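You operate a simulated robot arm through the tools that you are given. There is no shell and no other tool. Be economical: measure what you need, move in short steps, check, and stop when the job is done.

Carry out the task below with a simulated robot arm. There is one attempt and no reset: what you move stays moved.

TASK
Brush away the sawdust beside the press bed; park the carriage at GLUE.
Fine: slide the carriage to PRESS first; put the yellow brush back.

It is judged by the outcome, as a careful person would: the job done as asked, and still so three seconds after it is handed in. It fails if anything else is knocked over, pushed out of place, dropped, spilled or broken.

THE ROBOT
A 6-joint arm with a two-finger parallel gripper, fixed in place. Base frame: the origin is at the foot of the arm, x ahead of it, y to its left, z up; the work surface is at about z = 80. Lengths are in cm, angles in degrees, forces in N, time in s.
With the tool pointing down near the work surface it reaches from about 26 to 68 cm from the base axis. Its first joint turns from -66.0 to 66.0 degrees. Payload 2.9 kg.
Tool frame: the origin (TCP) lies between the finger pads and is the grasp point; the fingertips stand 3 cm ahead of it; z points along the fingers, y is the line along which they close. The gripper opens to 11 cm. The fingers are 2 cm wide and 1 cm thick; the gripper's body (4.8 by 11.2 cm) begins 5.5 cm behind the TCP.
Orientation is that of the tool frame in the base frame, as a unit quaternion [x, y, z, w]. With the fingers straight down and closing along the base's y, the tool's x points along the base's -x, its y along +y and its z along -z.

THE INTERFACE
- The arm moves only by the tool servo_tool. Its argument "targets" is text: rows parted by semicolons, each of 7 numbers parted by spaces: the shift along the tool's x, y, z in cm, then the turn, a rotation vector about the tool's x, y, z in degrees, then the finger opening in cm, from 0 to 11. In form: tx ty tz rx ry rz claw; .... A call has 1 to 12 rows; each row is the pose to reach, as a shift and turn from the pose commanded when the call began, along the tool's axes at that moment. A row lasts 0.2 s, in which the tool goes at most 5 cm and 8.6 degrees; a call with a longer step from one row to the next is refused whole, and so is a gripper value outside its range. A pose out of reach is approached as far as the arm can. The call stops where the force on the tool passes 70 N (or 10 N more than at its start, if that is more) or the arm is blocked; 0.2 s more then pass. The fingers move at their own pace (about 10.8 cm/s each) and stop on an object; they squeeze with about 34 N. The grip force told is the motor's: it shows also when the fingers shut on nothing. Time passes only in rows, and 0.2 s behind the last, so rows that repeat a pose let the fingers close. It gives the time, the measured TCP pose, the force on the tool (base axes), the opening and the grip force at its end, in the units of the frame above (readings bear some noise), and new pictures: "pictures" is both (left out), scene, wrist or none.
- Cameras (640 x 400 px; columns grow to the right, rows downward): "scene" is fixed at [6.12, 41.78, 139.85]; the picture's right is [-0.89, -0.46, 0.00], its down [-0.21, 0.40, -0.89] and it looks along [0.41, -0.79, -0.45] (base axes); focal length 308 px, centre (320, 200). "wrist" rides on the gripper at [-3.6, 0, -5.7] in the tool frame; the picture's right is [0.00, -1.00, 0.00], its down [0.97, 0.00, -0.24] and it looks along [0.24, 0.00, 0.97] (tool axes); focal length 218 px, centre (320, 200).
- locate(camera, pixels): for up to 12 pixels [column, row] of the newest picture of that camera ("zoom" is the newest enlarged one), the place [x, y, z] in the base frame of the surface seen there, good to about 0.3 cm. No time passes.
- zoom(camera, box): a new picture of the part [left, top, right, bottom] of that camera's present view, enlarged. No time passes.
- close_job(): hands the job in; it is judged then, once.

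Work in short steps. Measure before you move; look again where a grasp or a placing could have gone wrong, and mend it. You have 80 turns and 120 pictures in all, the two below and enlarged ones among them. Open the gripper and draw the arm clear of the work before you hand the job in, unless the task says otherwise; then end with one line.

The tools are called after ">>>" as name(argument=value, ...) on one line, values as JSON. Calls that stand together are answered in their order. servo_tool: Moves the arm, as the interface text tells. Its arguments: {"type":"object","properties":{"targets":{"type":"string"},"pictures":{"type":"string","enum":["both","scene","wrist","none"]}},"required":["targets"]} The other tools are called the same way: locate (camera, pixels) gives the place of the surface under pixels of a picture; zoom (camera, box) takes an enlarged picture of a part of a camera's view; close_job () hands the job in.

At the start:

```text
time_s: 0.0
ee_pos: [44.34, -5.64, 111.91]
ee_rot: [0.0, 1.0, 0.0, 0.0]
wrist_force: [-0.2, 0.3, 0.2]
opening: 11.02
gripper_force: 0.2
```

scene: 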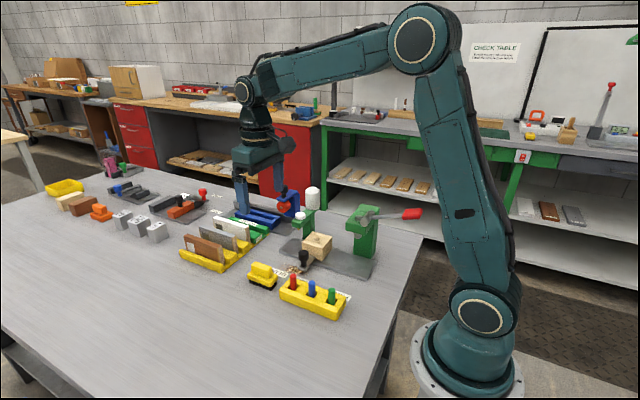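
wrist: 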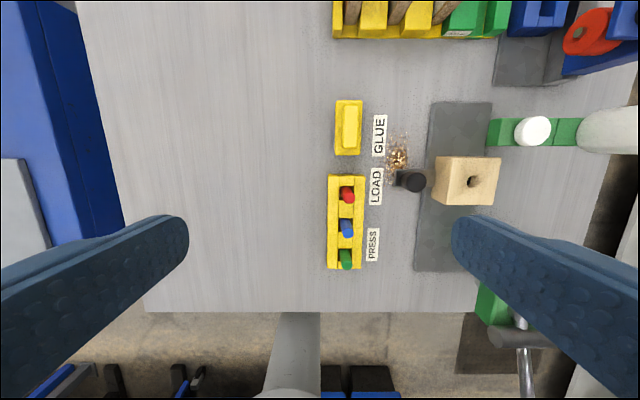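

I'll enlarge both views around the press to identify the carriage, brush, sawdust and labels.

>>> zoom(camera="wrist", box=[310, 70, 550, 290])

>>> zoom(camera="scene", box=[220, 170, 440, 330])

>>> locate(camera="wrist", pixels=[[348, 128], [398, 157], [412, 180], [379, 136], [376, 186], [372, 245], [468, 180], [420, 110], [420, 265], [388, 145], [403, 170], [340, 152]])

```text
1.82 times, centred on (430, 180) of wrist
```

zoom: 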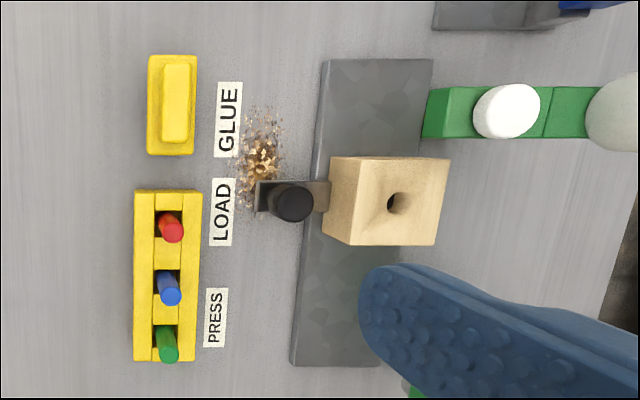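

```text
2.50 times, centred on (330, 250) of scene
```

zoom: 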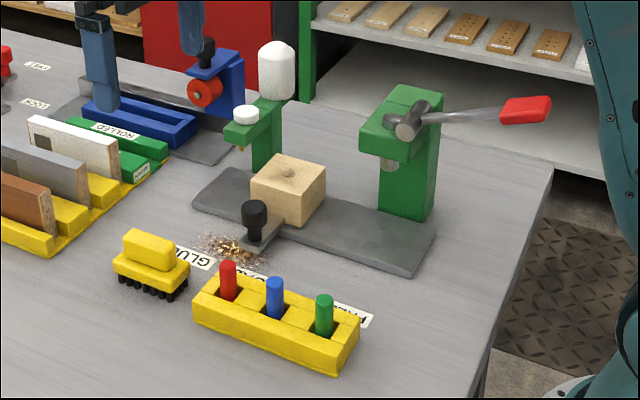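

```text
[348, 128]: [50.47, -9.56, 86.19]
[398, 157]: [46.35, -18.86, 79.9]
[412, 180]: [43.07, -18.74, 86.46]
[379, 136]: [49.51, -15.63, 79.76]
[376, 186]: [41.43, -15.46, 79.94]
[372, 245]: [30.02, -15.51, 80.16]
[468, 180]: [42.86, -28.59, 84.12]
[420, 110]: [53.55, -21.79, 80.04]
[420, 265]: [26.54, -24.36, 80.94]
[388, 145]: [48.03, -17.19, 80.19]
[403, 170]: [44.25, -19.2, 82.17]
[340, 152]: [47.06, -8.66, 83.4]
```

>>> locate(camera="zoom", pixels=[[525, 108], [412, 122], [388, 160], [405, 88], [245, 112], [275, 50], [255, 208], [255, 225], [258, 240], [288, 172], [425, 265], [205, 200]])

>>> locate(camera="scene", pixels=[[262, 268], [262, 280], [250, 278], [276, 284], [263, 286], [270, 268], [292, 270], [310, 272], [344, 296], [330, 292]])

```text
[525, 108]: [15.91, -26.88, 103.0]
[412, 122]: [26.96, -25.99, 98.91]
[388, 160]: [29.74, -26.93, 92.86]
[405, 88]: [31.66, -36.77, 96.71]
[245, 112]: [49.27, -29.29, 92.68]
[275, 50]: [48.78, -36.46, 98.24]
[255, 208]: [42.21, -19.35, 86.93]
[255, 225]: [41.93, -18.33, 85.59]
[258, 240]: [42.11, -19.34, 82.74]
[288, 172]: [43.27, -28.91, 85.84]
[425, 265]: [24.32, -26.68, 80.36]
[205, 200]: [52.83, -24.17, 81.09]
```

```text
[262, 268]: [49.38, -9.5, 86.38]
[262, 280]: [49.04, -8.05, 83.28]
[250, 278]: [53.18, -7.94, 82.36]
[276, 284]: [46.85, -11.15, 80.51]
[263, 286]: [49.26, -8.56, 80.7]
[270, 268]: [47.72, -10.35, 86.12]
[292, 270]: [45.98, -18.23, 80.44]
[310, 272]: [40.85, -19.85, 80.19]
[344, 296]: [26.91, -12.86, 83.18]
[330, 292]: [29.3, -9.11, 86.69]
```

Knob is at about (42.6, -19.2, top 86.9); press at x≈30, nozzle at x≈49.3. I turn the tool −90° about its axis (so fingers close along base x, with camera on the open side) and move above the knob.

>>> servo_tool(targets="0.15 -1.2 1 0 0 -8 10; 0.3 -2.4 2 0 0 -16 9; 0.45 -3.6 3 0 0 -24 8; 0.6 -4.8 4 0 0 -32 7; 0.75 -6 5 0 0 -40 6; 0.9 -7.2 6 0 0 -48 5; 1.05 -8.4 7 0 0 -56 5; 1.2 -9.6 8 0 0 -64 5; 1.35 -10.8 9 0 0 -72 5; 1.5 -12 10 0 0 -80 5; 1.7 -13.5 11 0 0 -88 5; 1.7 -13.5 12 0 0 -90 5")

```text
time_s: 2.6
ee_pos: [42.52, -19.24, 99.92]
ee_rot: [0.707, -0.707, -0.001, 0.001]
wrist_force: [0.9, -0.1, 0.9]
opening: 5.0
gripper_force: 0.0
```

scene: 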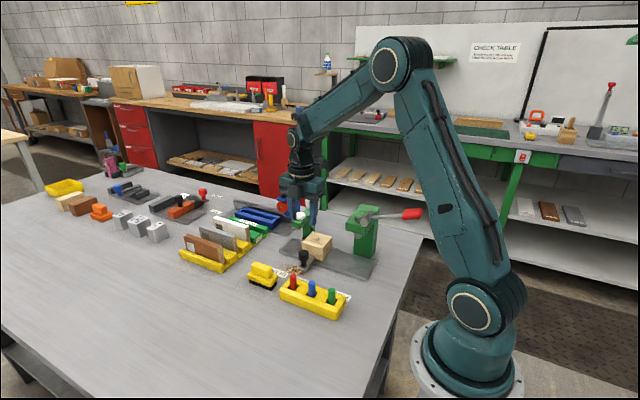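
wrist: 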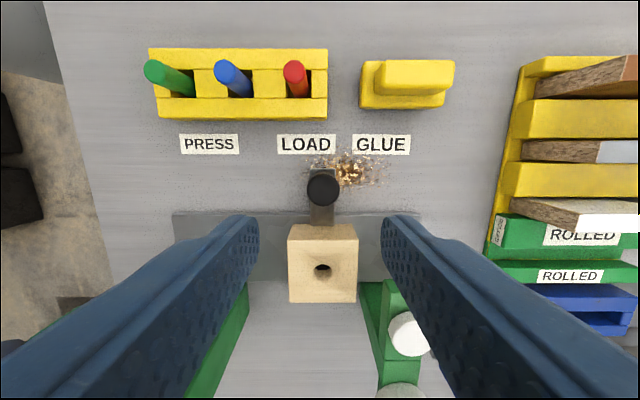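

>>> locate(camera="wrist", pixels=[[323, 188], [310, 188], [337, 188], [323, 174], [323, 228], [290, 240], [356, 240], [324, 268], [208, 144], [305, 144], [380, 144], [176, 214]])

>>> zoom(camera="wrist", box=[260, 40, 480, 240])

```text
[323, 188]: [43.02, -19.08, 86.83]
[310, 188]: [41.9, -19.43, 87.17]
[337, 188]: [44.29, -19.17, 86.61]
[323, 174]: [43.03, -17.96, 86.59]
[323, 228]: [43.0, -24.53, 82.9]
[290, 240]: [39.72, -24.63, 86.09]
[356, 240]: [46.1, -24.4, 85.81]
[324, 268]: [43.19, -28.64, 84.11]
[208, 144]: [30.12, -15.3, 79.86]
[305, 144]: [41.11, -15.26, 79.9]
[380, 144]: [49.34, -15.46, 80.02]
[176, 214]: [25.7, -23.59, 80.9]
```

```text
2.00 times, centred on (370, 140) of wrist
```

zoom: 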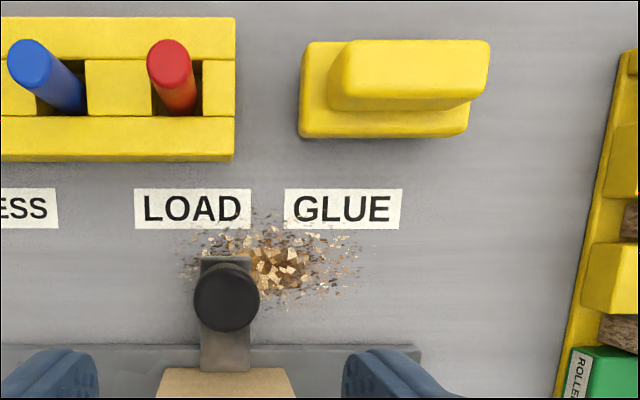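

Knob centre (43.0, -19.1), top 86.8. I descend around it and close.

>>> servo_tool(targets="-0.1 -0.5 4 0 0 0 5; -0.1 -0.5 8 0 0 0 5; -0.1 -0.5 11 0 0 0 5; -0.1 -0.5 13.5 0 0 0 5; -0.1 -0.5 13.5 0 0 0 5; -0.1 -0.5 13.5 0 0 0 2; -0.1 -0.5 13.5 0 0 0 1.5; -0.1 -0.5 13.5 0 0 0 1.5")

```text
time_s: 4.4
ee_pos: [43.07, -19.11, 86.44]
ee_rot: [0.707, -0.707, 0.0, 0.0]
wrist_force: [1.0, 0.0, -9.7]
opening: 2.94
gripper_force: 45.3
```

scene: 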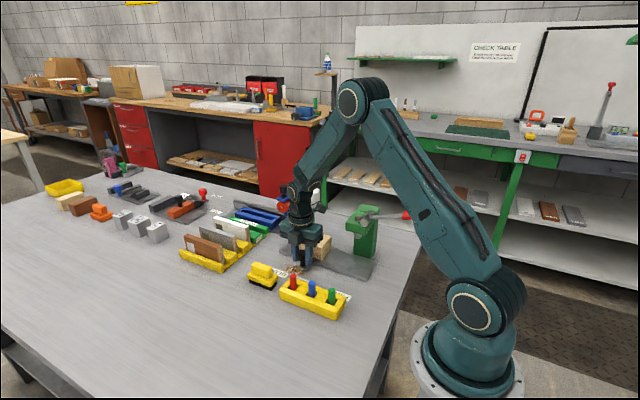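
wrist: 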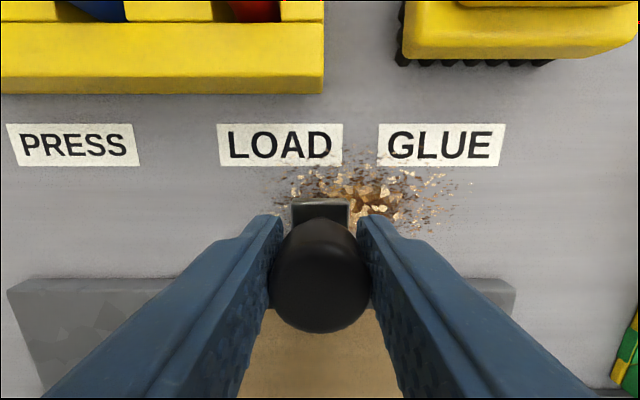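

Knob gripped (2.94 cm). Slide toward PRESS (−x), first 6 cm.

>>> servo_tool(targets="0 1 0 0 0 0 1.5; 0 2 0 0 0 0 1.5; 0 3 0 0 0 0 1.5; 0 4 0 0 0 0 1.5; 0 5 0 0 0 0 1.5; 0 6 0 0 0 0 1.5")

```text
time_s: 5.8
ee_pos: [37.04, -19.13, 86.33]
ee_rot: [-0.707, 0.707, 0.0, 0.0]
wrist_force: [0.9, -3.1, -4.2]
opening: 2.95
gripper_force: 45.3
```

scene: 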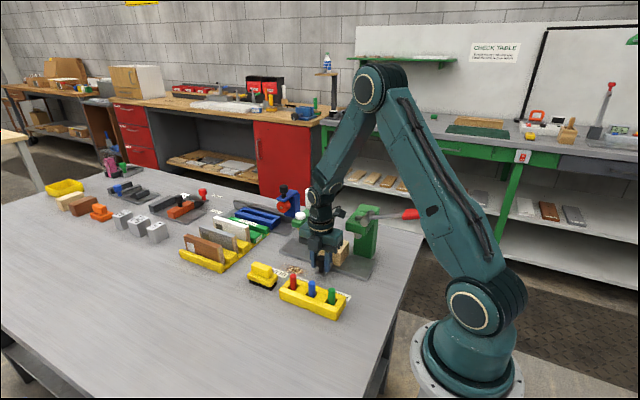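
wrist: 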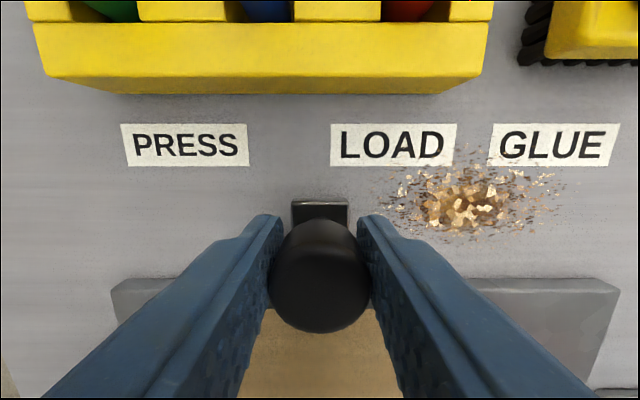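

The carriage follows. Continue to x≈30.1.

>>> servo_tool(targets="0 1 0 0 0 0 1.5; 0 2 0 0 0 0 1.5; 0 3 0 0 0 0 1.5; 0 4 0 0 0 0 1.5; 0 5 0 0 0 0 1.5; 0 6 0 0 0 0 1.5; 0 6.9 0 0 0 0 1.5; 0 6.9 0 0 0 0 1.5")

```text
time_s: 6.4
ee_pos: [36.28, -19.12, 86.31]
ee_rot: [0.718, -0.696, 0.01, -0.006]
wrist_force: [16.4, -6.9, -16.8]
opening: 2.98
gripper_force: 45.0
stopped in row 3: the force on the tool passed its limit (the readings are from after the stop); the commanded pose is now the measured one
```

scene: 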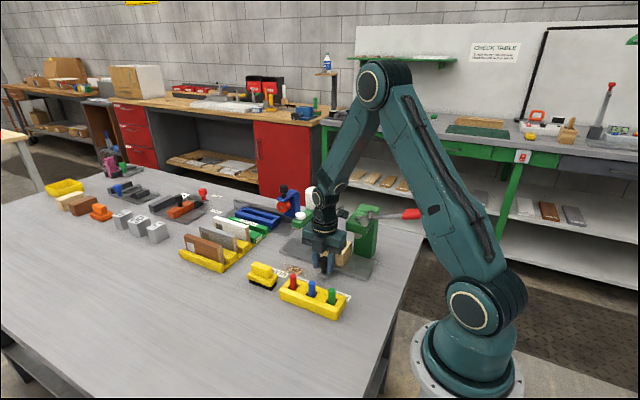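
wrist: 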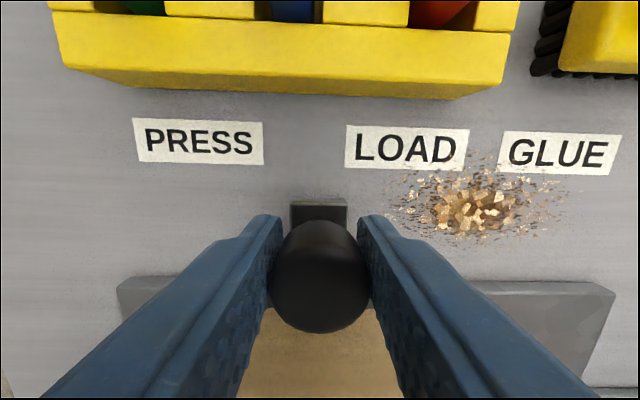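

Blocked at x≈36.3. Look closely for what touches.

>>> zoom(camera="scene", box=[270, 170, 430, 300])

>>> locate(camera="scene", pixels=[[328, 240], [345, 240], [349, 258], [352, 246], [366, 220], [360, 215]])

```text
3.08 times, centred on (350, 235) of scene
```

zoom: 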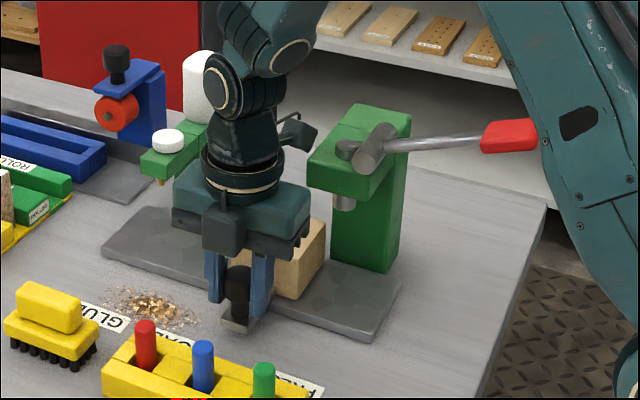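

```text
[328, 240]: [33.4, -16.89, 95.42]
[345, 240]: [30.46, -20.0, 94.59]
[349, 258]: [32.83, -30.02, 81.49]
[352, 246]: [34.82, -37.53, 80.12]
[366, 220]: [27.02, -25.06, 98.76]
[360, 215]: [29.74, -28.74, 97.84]
```

>>> locate(camera="zoom", pixels=[[295, 135], [312, 135], [290, 145], [312, 158], [340, 190], [320, 165], [375, 150], [305, 205], [400, 120], [350, 110], [222, 230], [345, 148]])

```text
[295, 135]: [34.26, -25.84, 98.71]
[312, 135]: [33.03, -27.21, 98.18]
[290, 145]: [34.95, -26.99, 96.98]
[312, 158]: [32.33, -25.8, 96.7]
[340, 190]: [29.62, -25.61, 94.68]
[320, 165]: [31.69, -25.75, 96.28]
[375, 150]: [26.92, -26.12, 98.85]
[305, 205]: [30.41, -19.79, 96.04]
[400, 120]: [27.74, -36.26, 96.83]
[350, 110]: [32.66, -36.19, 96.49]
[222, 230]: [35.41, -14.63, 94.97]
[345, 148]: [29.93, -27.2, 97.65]
```

The wrist's rear lug (around (34,-26,98)) meets the press head front (y≈-25.6). I back off, open, straighten, and tilt 20° about the closing axis so the wrist leans away from the press.

>>> servo_tool(targets="0 -0.7 0 -1.3 -0.3 1.8 1.5; 0 -0.7 0 -1.3 -0.3 1.8 1.5; 0 -0.7 0 -1.3 -0.3 1.8 4.5; 0 -0.7 0 -1.3 -0.3 1.8 4.5", pictures="wrist")

```text
time_s: 7.4
ee_pos: [36.76, -19.14, 86.59]
ee_rot: [-0.704, 0.71, 0.0, 0.0]
wrist_force: [-0.3, -0.4, 0.1]
opening: 4.51
gripper_force: 0.1
```

wrist: 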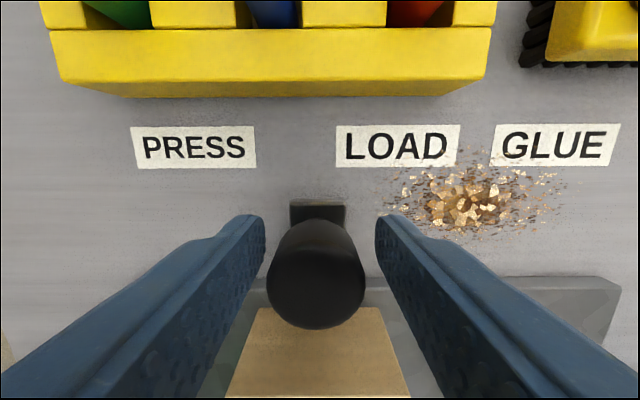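

>>> servo_tool(targets="0 0 -0.1 0 7 0 4.5; 0 0 -0.2 0 14 0 4.5; 0 0 -0.2 0 20 0 4.5; 0 0 -0.2 0 20 0 1.5; 0 0 -0.2 0 20 0 1.5; 0 0 -0.2 0 20 0 1.5")

>>> zoom(camera="scene", box=[270, 170, 430, 300])

```text
time_s: 8.8
ee_pos: [36.86, -18.98, 86.67]
ee_rot: [-0.695, 0.698, -0.121, -0.123]
wrist_force: [-0.5, 7.4, -3.2]
opening: 3.02
gripper_force: 44.4
```

scene: 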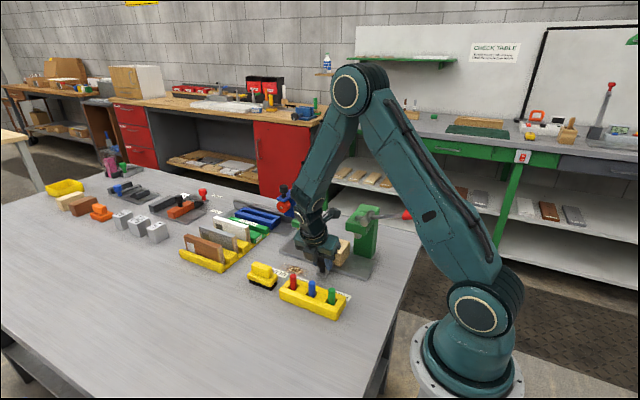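
wrist: 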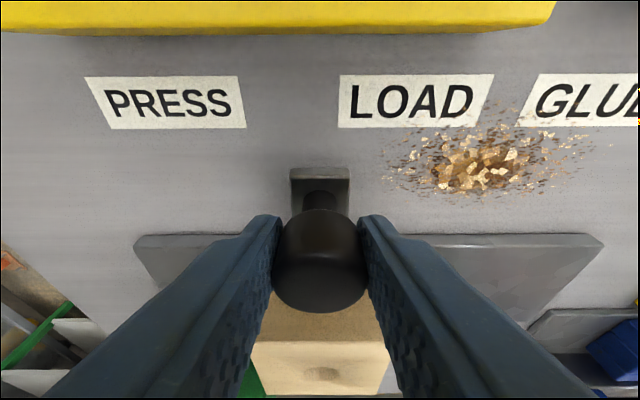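

```text
3.08 times, centred on (350, 235) of scene
```

zoom: 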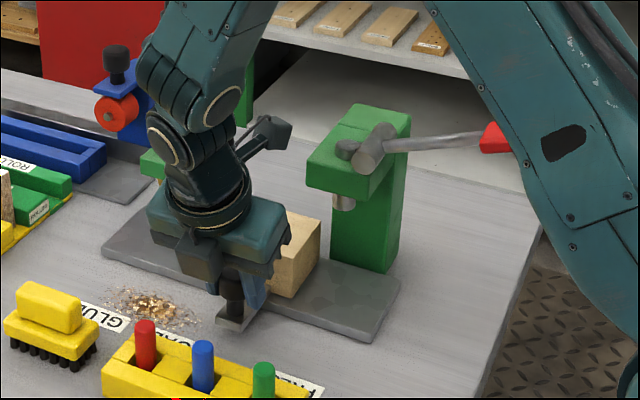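

The lug looks clear now. Check its place and slide 3 cm.

>>> locate(camera="zoom", pixels=[[282, 130], [268, 125], [285, 145], [270, 260]])

>>> servo_tool(targets="0 0.8 0 0 0 0 1.5; 0 1.6 0 0 0 0 1.5; 0 2.4 0 0 0 0 1.5; 0 3.2 0 0 0 0 1.5", pictures="scene")

>>> zoom(camera="scene", box=[270, 170, 430, 300])

```text
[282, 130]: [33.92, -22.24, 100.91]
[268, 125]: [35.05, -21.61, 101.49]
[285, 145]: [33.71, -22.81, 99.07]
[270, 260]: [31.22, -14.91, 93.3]
```

```text
time_s: 9.8
ee_pos: [33.42, -18.97, 86.55]
ee_rot: [-0.694, 0.699, -0.121, -0.124]
wrist_force: [2.2, 8.2, -18.3]
opening: 2.96
gripper_force: 44.4
```

scene: 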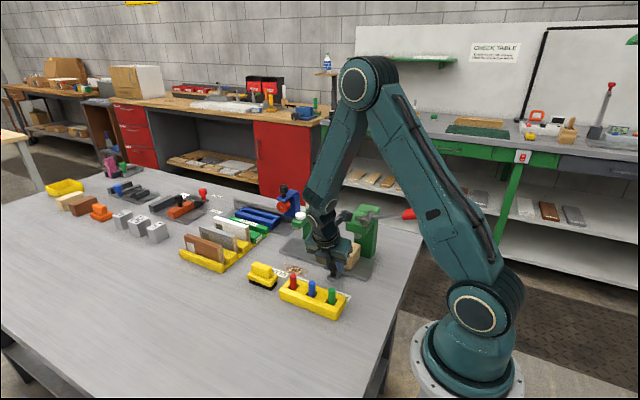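

```text
3.08 times, centred on (350, 235) of scene
```

zoom: 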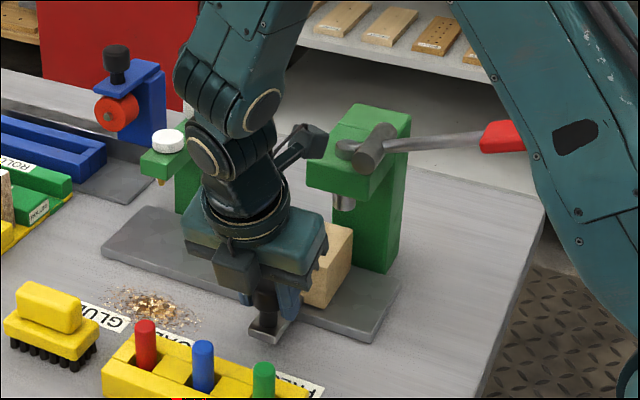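

Clear so far (lug y≈-22.8 vs boss ≈-25). Continue to x≈30.1.

>>> servo_tool(targets="0 0.7 0 0 0 0 1.5; 0 1.4 0 0 0 0 1.5; 0 2.1 0 0 0 0 1.5; 0 2.8 0 0 0 0 1.5; 0 3.25 0 0 0 0 1.5; 0 3.25 0 0 0 0 1.5")

>>> zoom(camera="scene", box=[270, 170, 430, 300])

```text
time_s: 11.2
ee_pos: [30.26, -18.9, 86.67]
ee_rot: [-0.695, 0.698, -0.121, -0.122]
wrist_force: [-1.5, 5.8, -28.0]
opening: 2.98
gripper_force: 45.4
```

scene: 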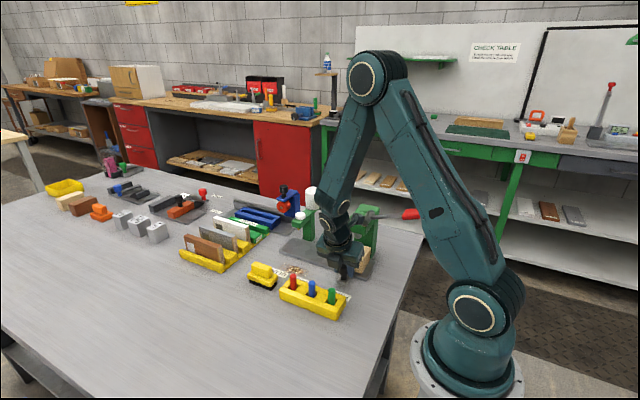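
wrist: 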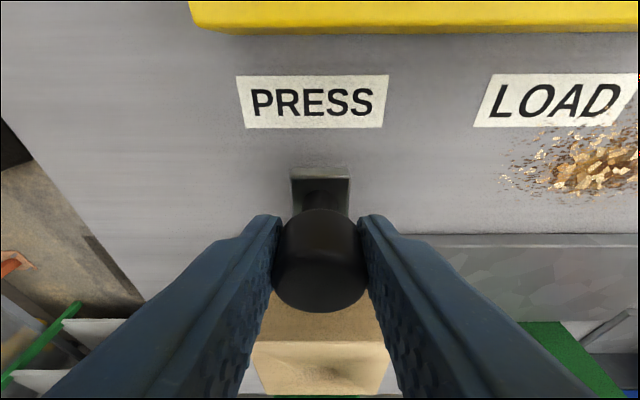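

```text
3.08 times, centred on (350, 235) of scene
```

zoom: 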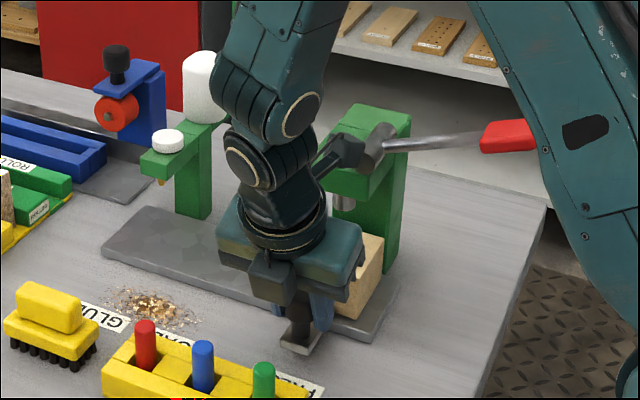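

Knob sits at the PRESS label (label centre col 312, knob 320). A 0.15 cm nudge, release, then withdraw along the tool axis.

>>> servo_tool(targets="0 0.15 0 0 0 0 1.5; 0 0.15 0 0 0 0 1.5; 0 0.15 0 0 0 0 4.5; 0 0.15 0 0 0 0 4.5; 0 0.15 -3 0 0 0 4.5; 0 0.15 -7 0 0 0 4.5; 0 0.15 -11 0 0 0 4.5; 0 0.15 -15 0 0 0 4.5")

>>> zoom(camera="scene", box=[220, 170, 440, 330])

```text
time_s: 13.0
ee_pos: [30.19, -13.95, 100.96]
ee_rot: [-0.694, 0.698, -0.121, -0.123]
wrist_force: [-1.5, 0.9, 0.5]
opening: 4.5
gripper_force: 0.1
```

scene: 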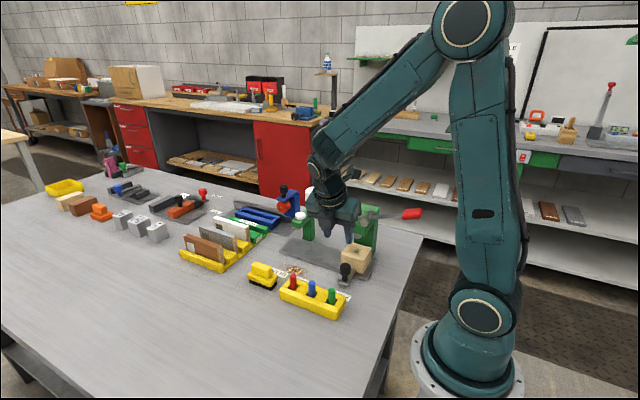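
wrist: 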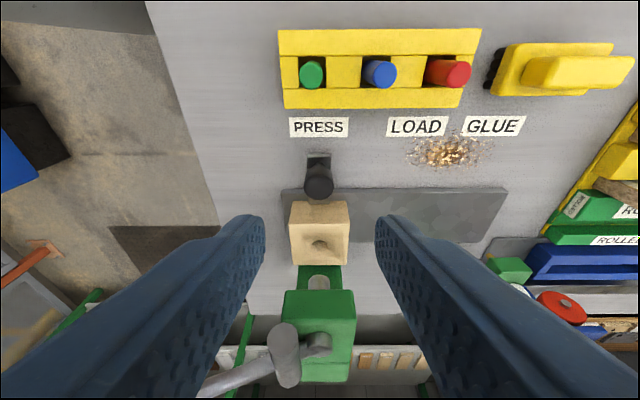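

```text
2.50 times, centred on (330, 250) of scene
```

zoom: 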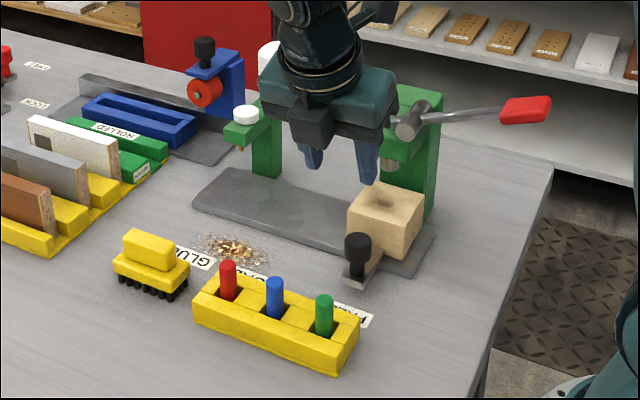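

Carriage is at PRESS. Now untilt the tool.

>>> servo_tool(targets="0 0 -1 0 -7 0 4.5; 0 0 -2 0 -14 0 4.5; 0 0 -3 0 -20 0 4.5", pictures="none")

```text
time_s: 13.8
ee_pos: [30.29, -12.8, 103.7]
ee_rot: [-0.705, 0.709, 0.002, 0.001]
wrist_force: [-0.1, -0.7, 0.7]
opening: 4.51
gripper_force: 0.0
```

>>> servo_tool(targets="-0.3 -1.7 0 0 0 8 4.5; -0.5 -3.4 0 0 0 16 4.5; -0.8 -5.1 0 0 0 24 4.5; -1 -6.8 0 0 0 32 4.5; -1.3 -8.5 0 0 0 40 4.5; -1.5 -10.2 0 0 0 48 4.5; -1.8 -11.9 0 0 0 56 5; -2 -13.6 0 0 0 64 5; -2.3 -15.3 0 0 0 72 5; -2.6 -17 0 0 0 80 5; -3 -18.5 0 0 0 87 5; -3 -19.5 0 0 0 89.7 5")

>>> zoom(camera="wrist", box=[220, 80, 440, 300])

```text
time_s: 16.4
ee_pos: [49.82, -9.87, 103.62]
ee_rot: [0.002, 1.0, 0.002, -0.001]
wrist_force: [-0.3, 0.2, -0.2]
opening: 5.0
gripper_force: 0.1
```

scene: 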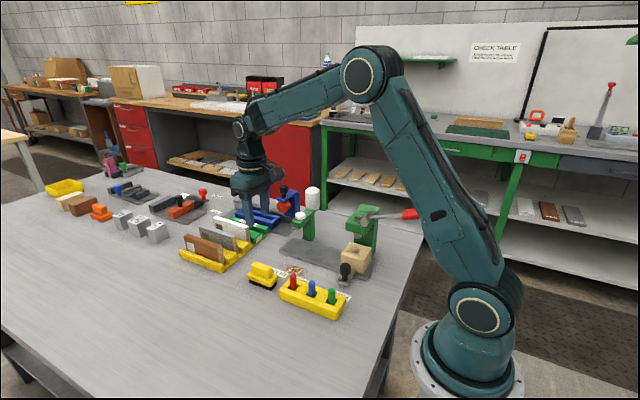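
wrist: 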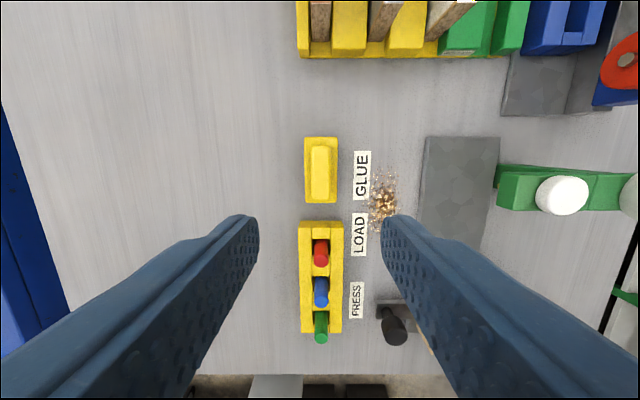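

```text
1.82 times, centred on (330, 190) of wrist
```

zoom: 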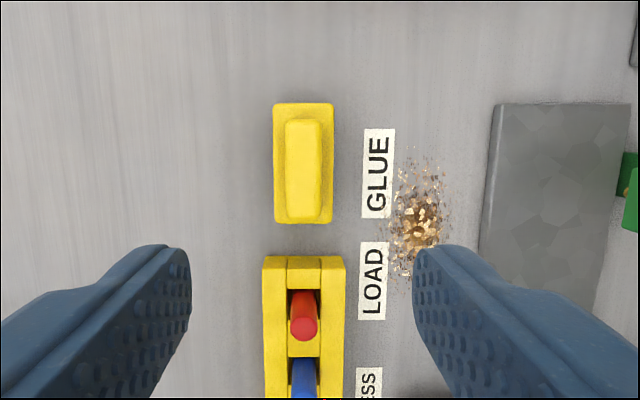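

>>> locate(camera="zoom", pixels=[[302, 135], [302, 205], [290, 170], [316, 170], [278, 110], [328, 110], [278, 216], [328, 216], [425, 165], [415, 225], [400, 285], [450, 200]])

>>> zoom(camera="wrist", box=[290, 120, 420, 220])

>>> locate(camera="wrist", pixels=[[382, 130], [384, 100], [345, 52], [440, 52], [505, 85], [425, 140], [320, 218], [321, 222]])

```text
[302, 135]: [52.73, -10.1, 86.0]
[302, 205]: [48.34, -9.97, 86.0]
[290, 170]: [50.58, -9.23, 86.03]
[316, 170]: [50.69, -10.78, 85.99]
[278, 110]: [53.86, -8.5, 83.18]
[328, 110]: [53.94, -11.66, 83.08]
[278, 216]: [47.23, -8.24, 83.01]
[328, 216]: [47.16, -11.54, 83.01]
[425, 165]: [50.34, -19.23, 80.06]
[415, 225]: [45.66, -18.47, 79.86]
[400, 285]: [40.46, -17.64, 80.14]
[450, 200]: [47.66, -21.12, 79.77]
```

```text
4.00 times, centred on (355, 170) of wrist
```

zoom: 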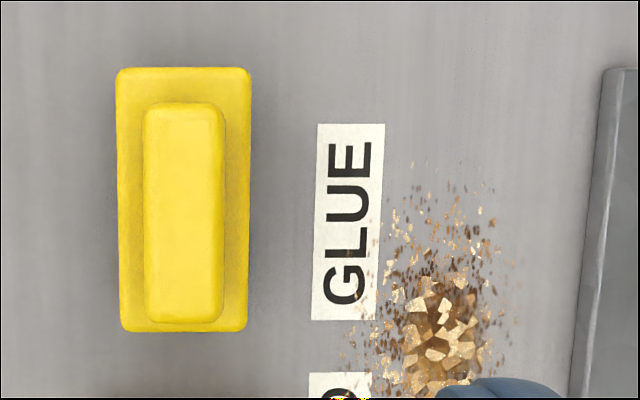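

```text
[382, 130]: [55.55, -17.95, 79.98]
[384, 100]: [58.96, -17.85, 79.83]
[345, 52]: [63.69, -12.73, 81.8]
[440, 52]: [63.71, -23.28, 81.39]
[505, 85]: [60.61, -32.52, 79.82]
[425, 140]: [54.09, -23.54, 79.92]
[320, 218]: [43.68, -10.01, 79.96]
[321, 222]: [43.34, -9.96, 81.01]
```

Brush handle centre (50.5, -10.0), handle z 83–86, base top 83. Descend with the fingers straddling the handle and close.

>>> servo_tool(targets="-0.7 -0.1 4 0 0 0 5; -0.7 -0.1 8 0 0 0 5; -0.7 -0.1 12 0 0 0 5; -0.7 -0.1 15 0 0 0 5; -0.7 -0.1 17.2 0 0 0 5; -0.7 -0.1 17.2 0 0 0 5; -0.7 -0.1 17.2 0 0 0 3; -0.7 -0.1 17.2 0 0 0 1; -0.7 -0.1 17.2 0 0 0 1; -0.7 -0.1 17.2 0 0 0 1", pictures="wrist")

>>> zoom(camera="scene", box=[200, 200, 360, 320])

```text
time_s: 18.6
ee_pos: [50.69, -10.35, 86.54]
ee_rot: [0.001, 1.0, 0.001, -0.002]
wrist_force: [-0.3, -0.2, -0.6]
opening: 2.15
gripper_force: 34.2
```

wrist: 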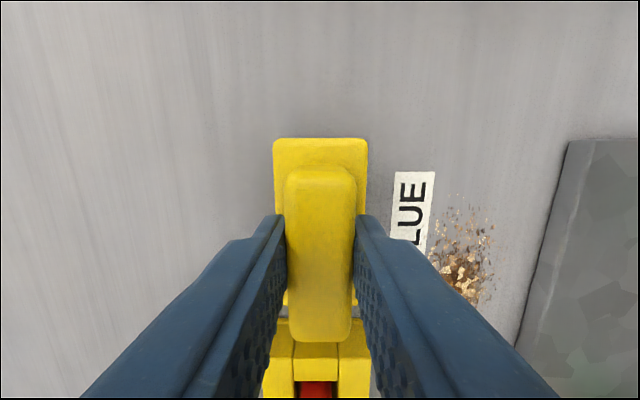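

```text
3.33 times, centred on (280, 260) of scene
```

zoom: 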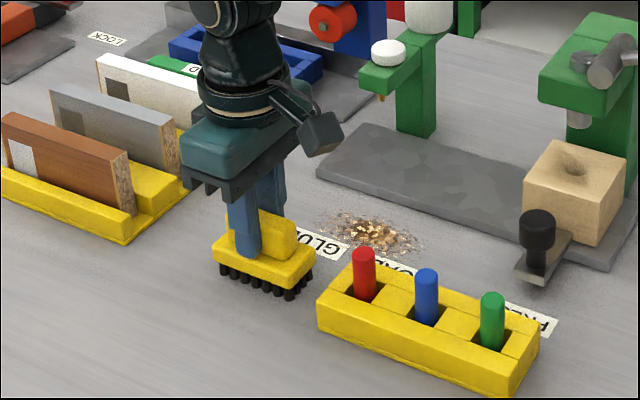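

Brush held (2.15 cm). Lift 8 cm, then turn −90° and carry to above the dust's near end (x≈38.8, y≈-18.2).

>>> servo_tool(targets="0 0 -4 0 0 0 1; 0 0 -8 0 0 0 1; 0 -1.5 -8 0 0 -8 1; 0 -3 -8 0 0 -16 1; 0 -4.5 -8 0 0 -24 1; 0 -6 -8 0 0 -32 1; 0 -7.8 -8 0 0 -40 1; 2 -7.8 -8 0 0 -48 1; 4 -7.8 -8 0 0 -56 1; 6 -7.8 -8 0 0 -64 1; 8 -7.8 -8 0 0 -72 1; 10 -7.8 -8 0 0 -80 1", pictures="scene")

>>> servo_tool(targets="-1 -1 0 0 0 -5 1; -0.6 -1.9 0 0 0 -10 1; -0.6 -1.9 0 0 0 -10 1")

```text
time_s: 21.2
ee_pos: [40.5, -17.86, 94.34]
ee_rot: [-0.643, 0.766, 0.002, 0.0]
wrist_force: [-0.9, 0.0, -0.7]
opening: 2.12
gripper_force: 34.5
```

scene: 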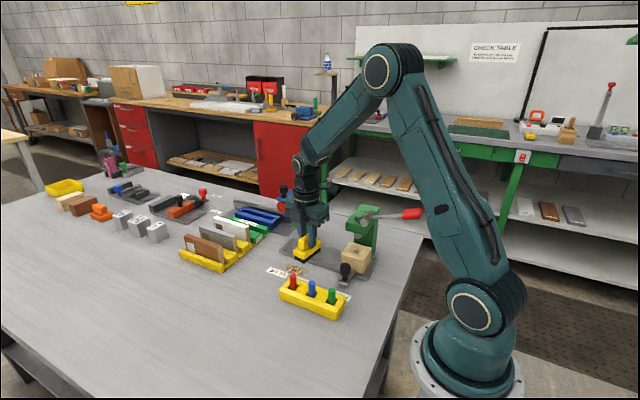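

```text
time_s: 22.0
ee_pos: [42.5, -17.67, 94.26]
ee_rot: [0.707, -0.707, -0.002, 0.0]
wrist_force: [0.5, -1.0, -1.0]
opening: 2.11
gripper_force: 34.2
```

scene: 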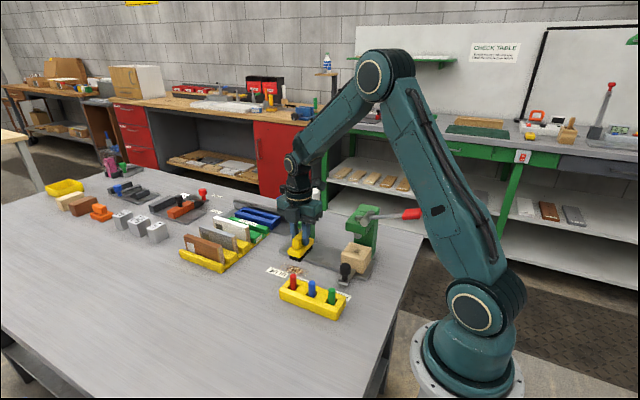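
wrist: 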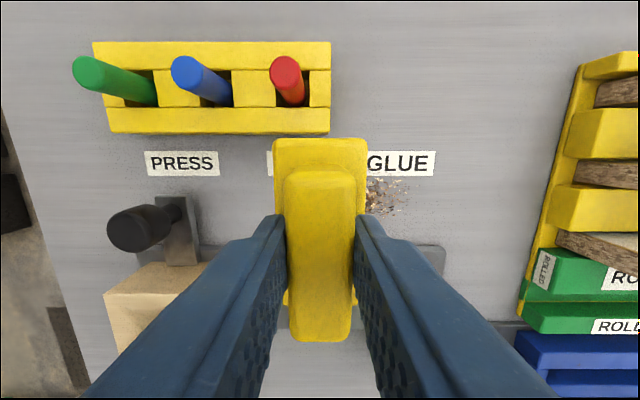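

I need x≈38.6 (moved the wrong way); correct, then lower the bristles to the table.

>>> servo_tool(targets="0.3 2 0 0 0 0 1; 0.3 3.9 0 0 0 0 1; 0.3 3.9 3 0 0 0 1; 0.3 3.9 6 0 0 0 1; 0.3 3.9 7.2 0 0 0 1; 0.3 3.9 7.8 0 0 0 1; 0.3 3.9 7.8 0 0 0 1")

>>> zoom(camera="scene", box=[230, 180, 390, 320])

```text
time_s: 23.6
ee_pos: [38.61, -17.8, 86.4]
ee_rot: [-0.707, 0.708, -0.001, 0.001]
wrist_force: [-2.0, 0.7, 6.9]
opening: 2.14
gripper_force: 33.8
```

scene: 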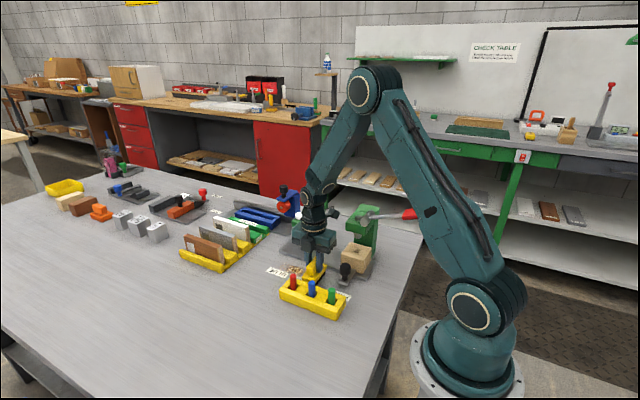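
wrist: 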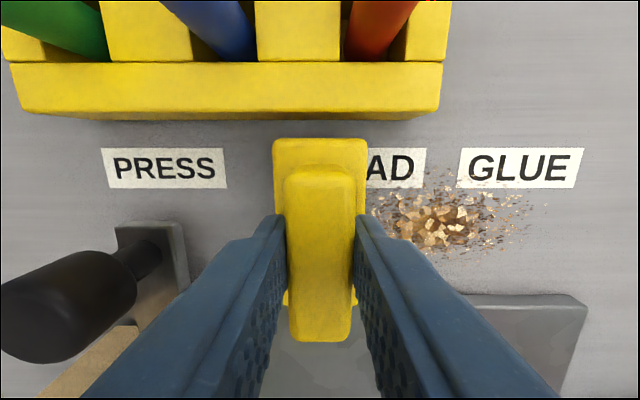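

```text
2.86 times, centred on (310, 250) of scene
```

zoom: 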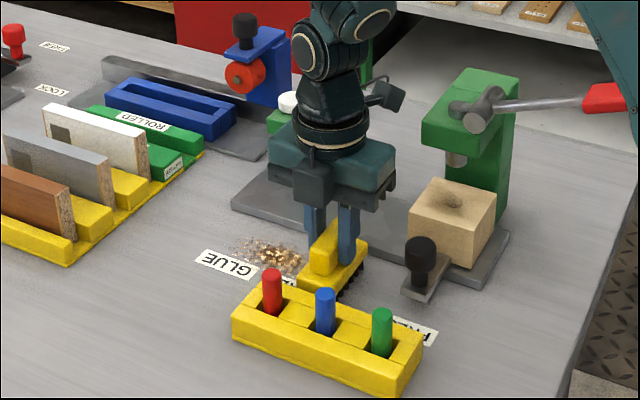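

Bristles touch the table (6.9 N). Sweep along +x across the dust, about 9 cm first.

>>> servo_tool(targets="0 -1 0 0 0 0 1; 0 -2 0 0 0 0 1; 0 -3 0 0 0 0 1; 0 -4 0 0 0 0 1; 0 -5 0 0 0 0 1; 0 -6 0 0 0 0 1; 0 -7 0 0 0 0 1; 0 -8 0 0 0 0 1; 0 -9 0 0 0 0 1")

>>> zoom(camera="scene", box=[230, 180, 390, 320])

```text
time_s: 25.6
ee_pos: [47.68, -17.84, 86.48]
ee_rot: [-0.707, 0.707, 0.001, -0.001]
wrist_force: [0.1, -0.1, -1.4]
opening: 2.14
gripper_force: 34.4
```

scene: 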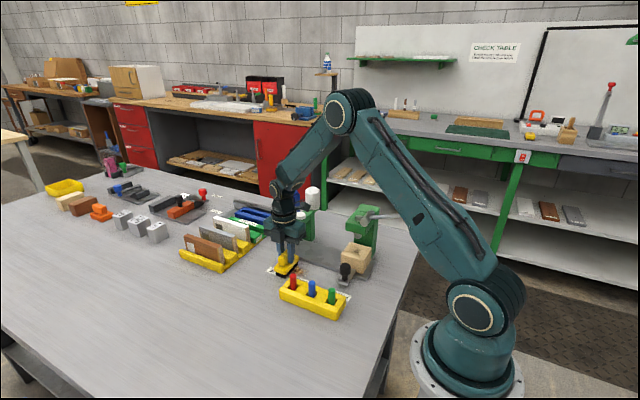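
wrist: 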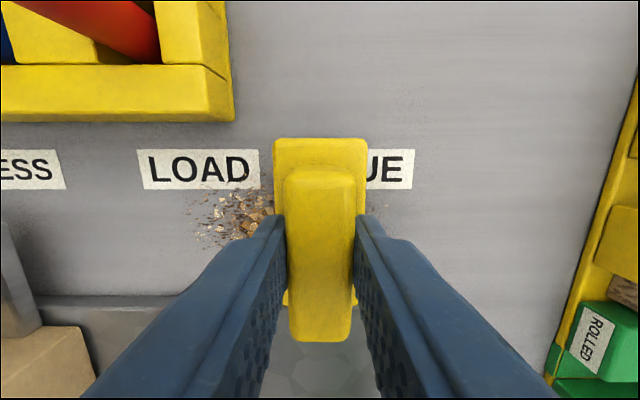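

```text
2.86 times, centred on (310, 250) of scene
```

zoom: 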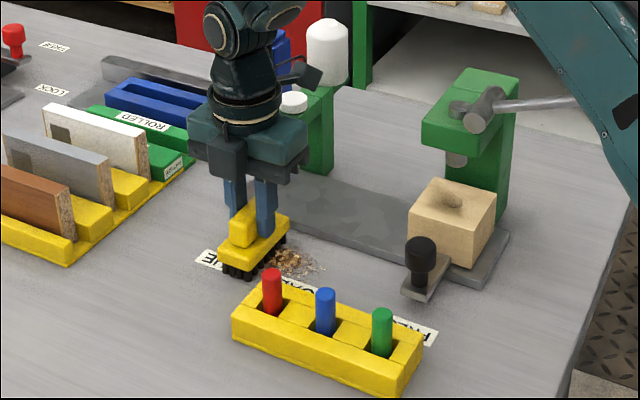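

The dust is not visibly gone yet. Continue the stroke to x≈54.5 with slight press, then sweep back.

>>> servo_tool(targets="0 -1 0.1 0 0 0 1; 0 -2 0.15 0 0 0 1; 0 -3 0.15 0 0 0 1; 0 -4 0.15 0 0 0 1; 0 -5 0.15 0 0 0 1; 0 -6 0.15 0 0 0 1; 0 -7 0.15 0 0 0 1")

>>> zoom(camera="wrist", box=[0, 100, 320, 300])

```text
time_s: 27.2
ee_pos: [54.68, -17.92, 86.46]
ee_rot: [-0.706, 0.708, 0.0, -0.001]
wrist_force: [-5.9, -0.6, 20.1]
opening: 2.15
gripper_force: 34.5
```

scene: 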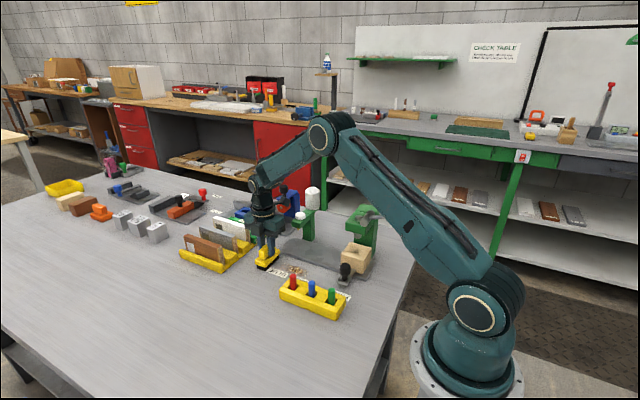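
wrist: 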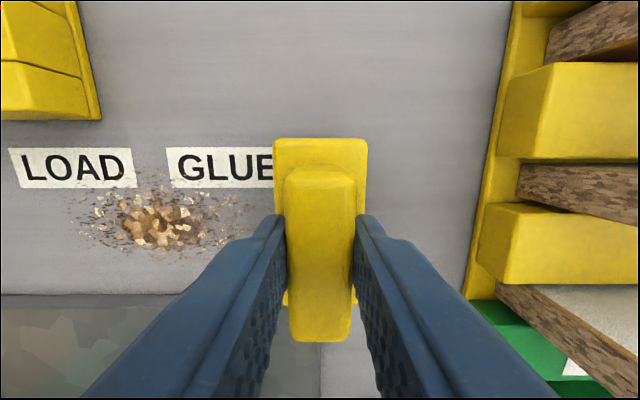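

```text
2.00 times, centred on (160, 200) of wrist
```

zoom: 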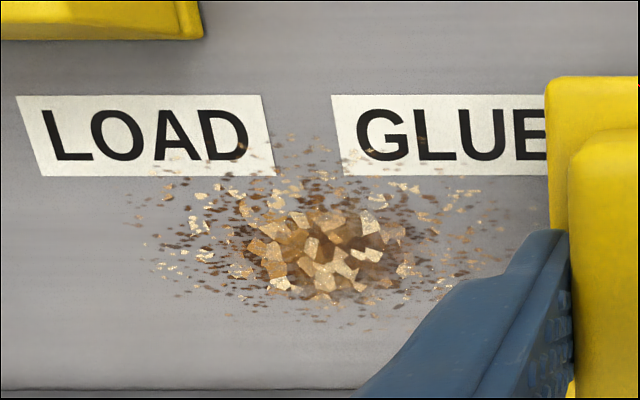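

Dust unchanged; during that stroke there was little contact force. Now ~20 N of contact; sweep back across with that press.

>>> servo_tool(targets="0 1.5 0 0 0 0 1; 0 3 0 0 0 0 1; 0 4.5 0 0 0 0 1; 0 6 0 0 0 0 1; 0 7.5 0 0 0 0 1; 0 9 0 0 0 0 1; 0 10.5 0 0 0 0 1; 0 12 0 0 0 0 1; 0 13.5 0 0 0 0 1; 0 15 0 0 0 0 1", pictures="wrist")

```text
time_s: 29.4
ee_pos: [39.39, -17.79, 86.35]
ee_rot: [-0.707, 0.708, 0.001, 0.001]
wrist_force: [4.1, 0.3, 11.1]
opening: 2.14
gripper_force: 34.2
```

wrist: 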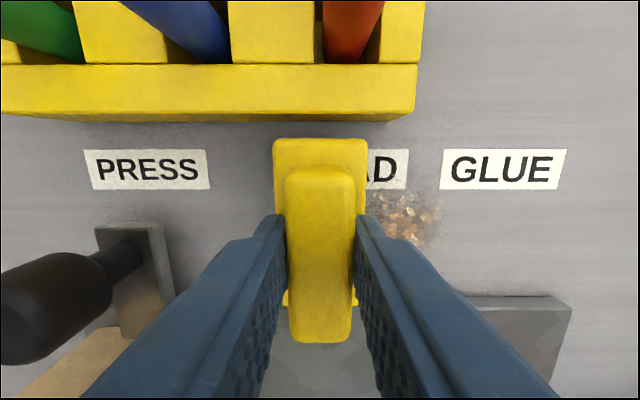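

Pressed stroke fades the dust. Another pass back and forth.

>>> servo_tool(targets="0 -1.5 0.1 0 0 0 1; 0 -3 0.1 0 0 0 1; 0 -4.5 0.1 0 0 0 1; 0 -6 0.1 0 0 0 1; 0 -7.5 0.1 0 0 0 1; 0 -9 0.1 0 0 0 1; 0 -10.5 0.1 0 0 0 1; 0 -12 0.1 0 0 0 1; 0 -13.5 0.1 0 0 0 1; 0 -15 0.1 0 0 0 1", pictures="wrist")

>>> zoom(camera="wrist", box=[0, 100, 320, 300])

```text
time_s: 31.6
ee_pos: [54.52, -17.93, 86.39]
ee_rot: [-0.707, 0.708, 0.0, 0.001]
wrist_force: [-7.0, -0.5, 18.3]
opening: 2.12
gripper_force: 34.2
```

wrist: 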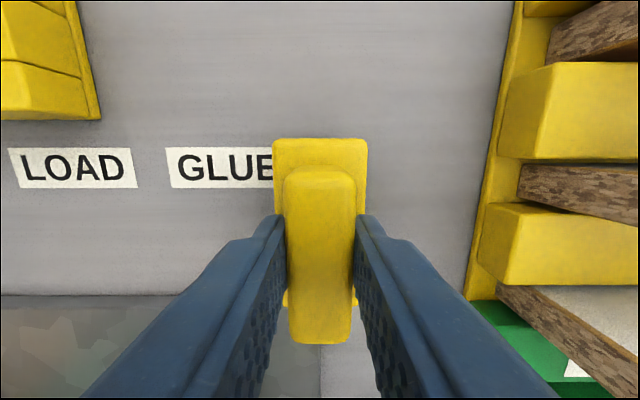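

```text
2.00 times, centred on (160, 200) of wrist
```

zoom: 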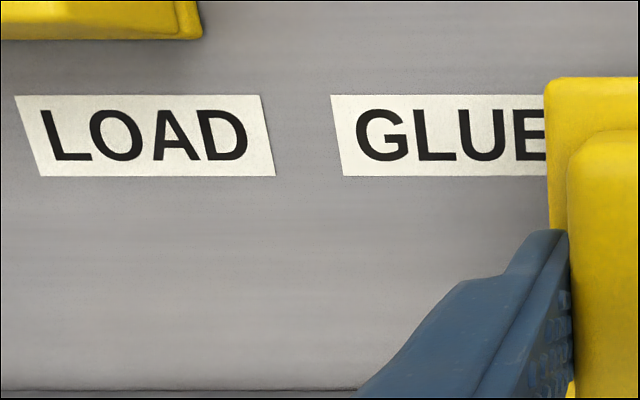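

Dust is gone. Lift and carry the brush back, turning +90°, to above its home (50.6, -10.1).

>>> servo_tool(targets="0 0 -4 0 0 0 1; 0 0 -8 0 0 8 1; -1 0.5 -8 0 0 16 1; -2 1 -8 0 0 24 1; -3 1.5 -8 0 0 32 1; -4 2 -8 0 0 40 1; -5 2.5 -8 0 0 48 1; -6 3 -8 0 0 56 1; -7 3.5 -8 0 0 64 1; -7.8 3.9 -8 0 0 72 1; -7.8 3.9 -8 0 0 80 1; -7.8 3.9 -8 0 0 88 1", pictures="none")

>>> servo_tool(targets="0 0 0 0 0 2 1; 0 0 0 0 0 2 1")

```text
time_s: 34.2
ee_pos: [50.62, -10.17, 94.27]
ee_rot: [-0.016, 1.0, 0.001, -0.001]
wrist_force: [0.5, -0.3, -0.9]
opening: 2.15
gripper_force: 33.8
```

```text
time_s: 34.8
ee_pos: [50.58, -10.01, 94.24]
ee_rot: [0.001, 1.0, 0.001, -0.001]
wrist_force: [0.0, -0.2, -1.3]
opening: 2.14
gripper_force: 34.4
```

scene: 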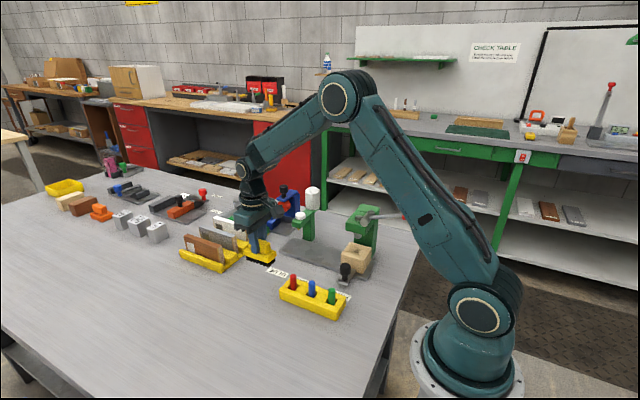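
wrist: 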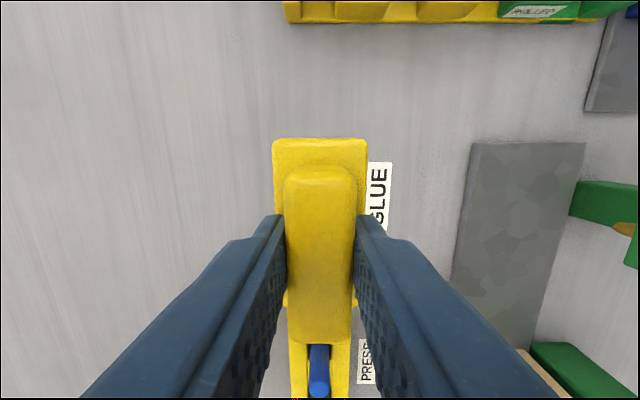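

Over its home. Lower to the table, release, rise.

>>> servo_tool(targets="0 0 3 0 0 0 1; 0 0 6 0 0 0 1; 0 0 7.2 0 0 0 1; 0 0 7.75 0 0 0 1; 0 0 7.75 0 0 0 1; 0 0 7.75 0 0 0 5; 0 0 7.75 0 0 0 5; 0 0 5 0 0 0 5; 0 0 1 0 0 0 5; 0 0 -4 0 0 0 5; 0 0 -8 0 0 0 5")

>>> locate(camera="wrist", pixels=[[320, 165]])

>>> zoom(camera="scene", box=[200, 200, 360, 320])

```text
time_s: 37.2
ee_pos: [50.52, -10.34, 102.3]
ee_rot: [0.001, 1.0, 0.002, 0.0]
wrist_force: [-0.9, 0.1, -0.1]
opening: 5.02
gripper_force: 0.1
```

scene: 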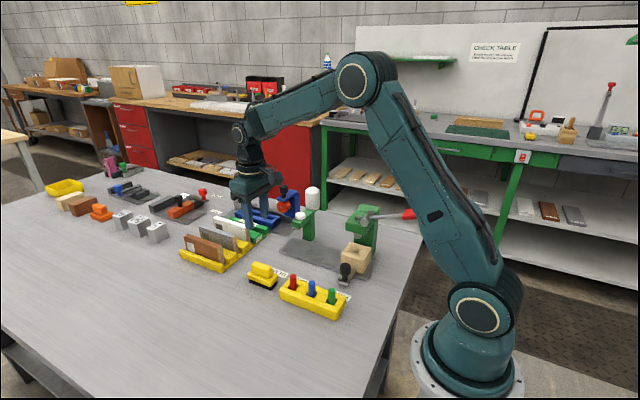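
wrist: 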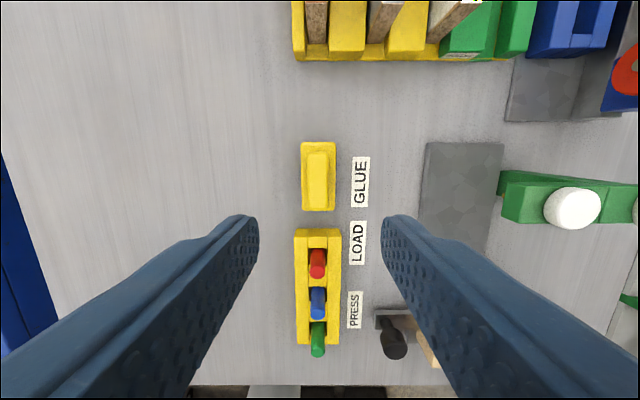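

```text
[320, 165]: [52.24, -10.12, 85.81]
```

```text
3.33 times, centred on (280, 260) of scene
```

zoom: 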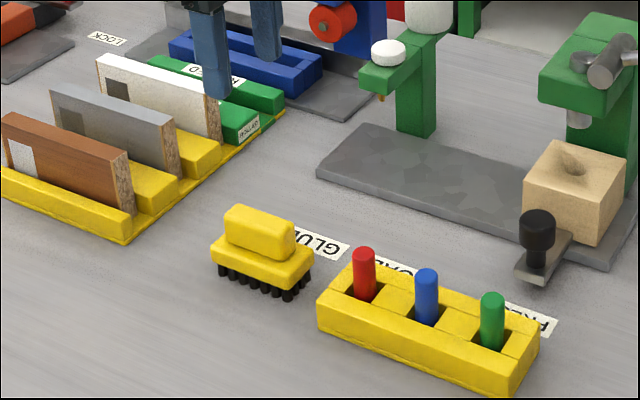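

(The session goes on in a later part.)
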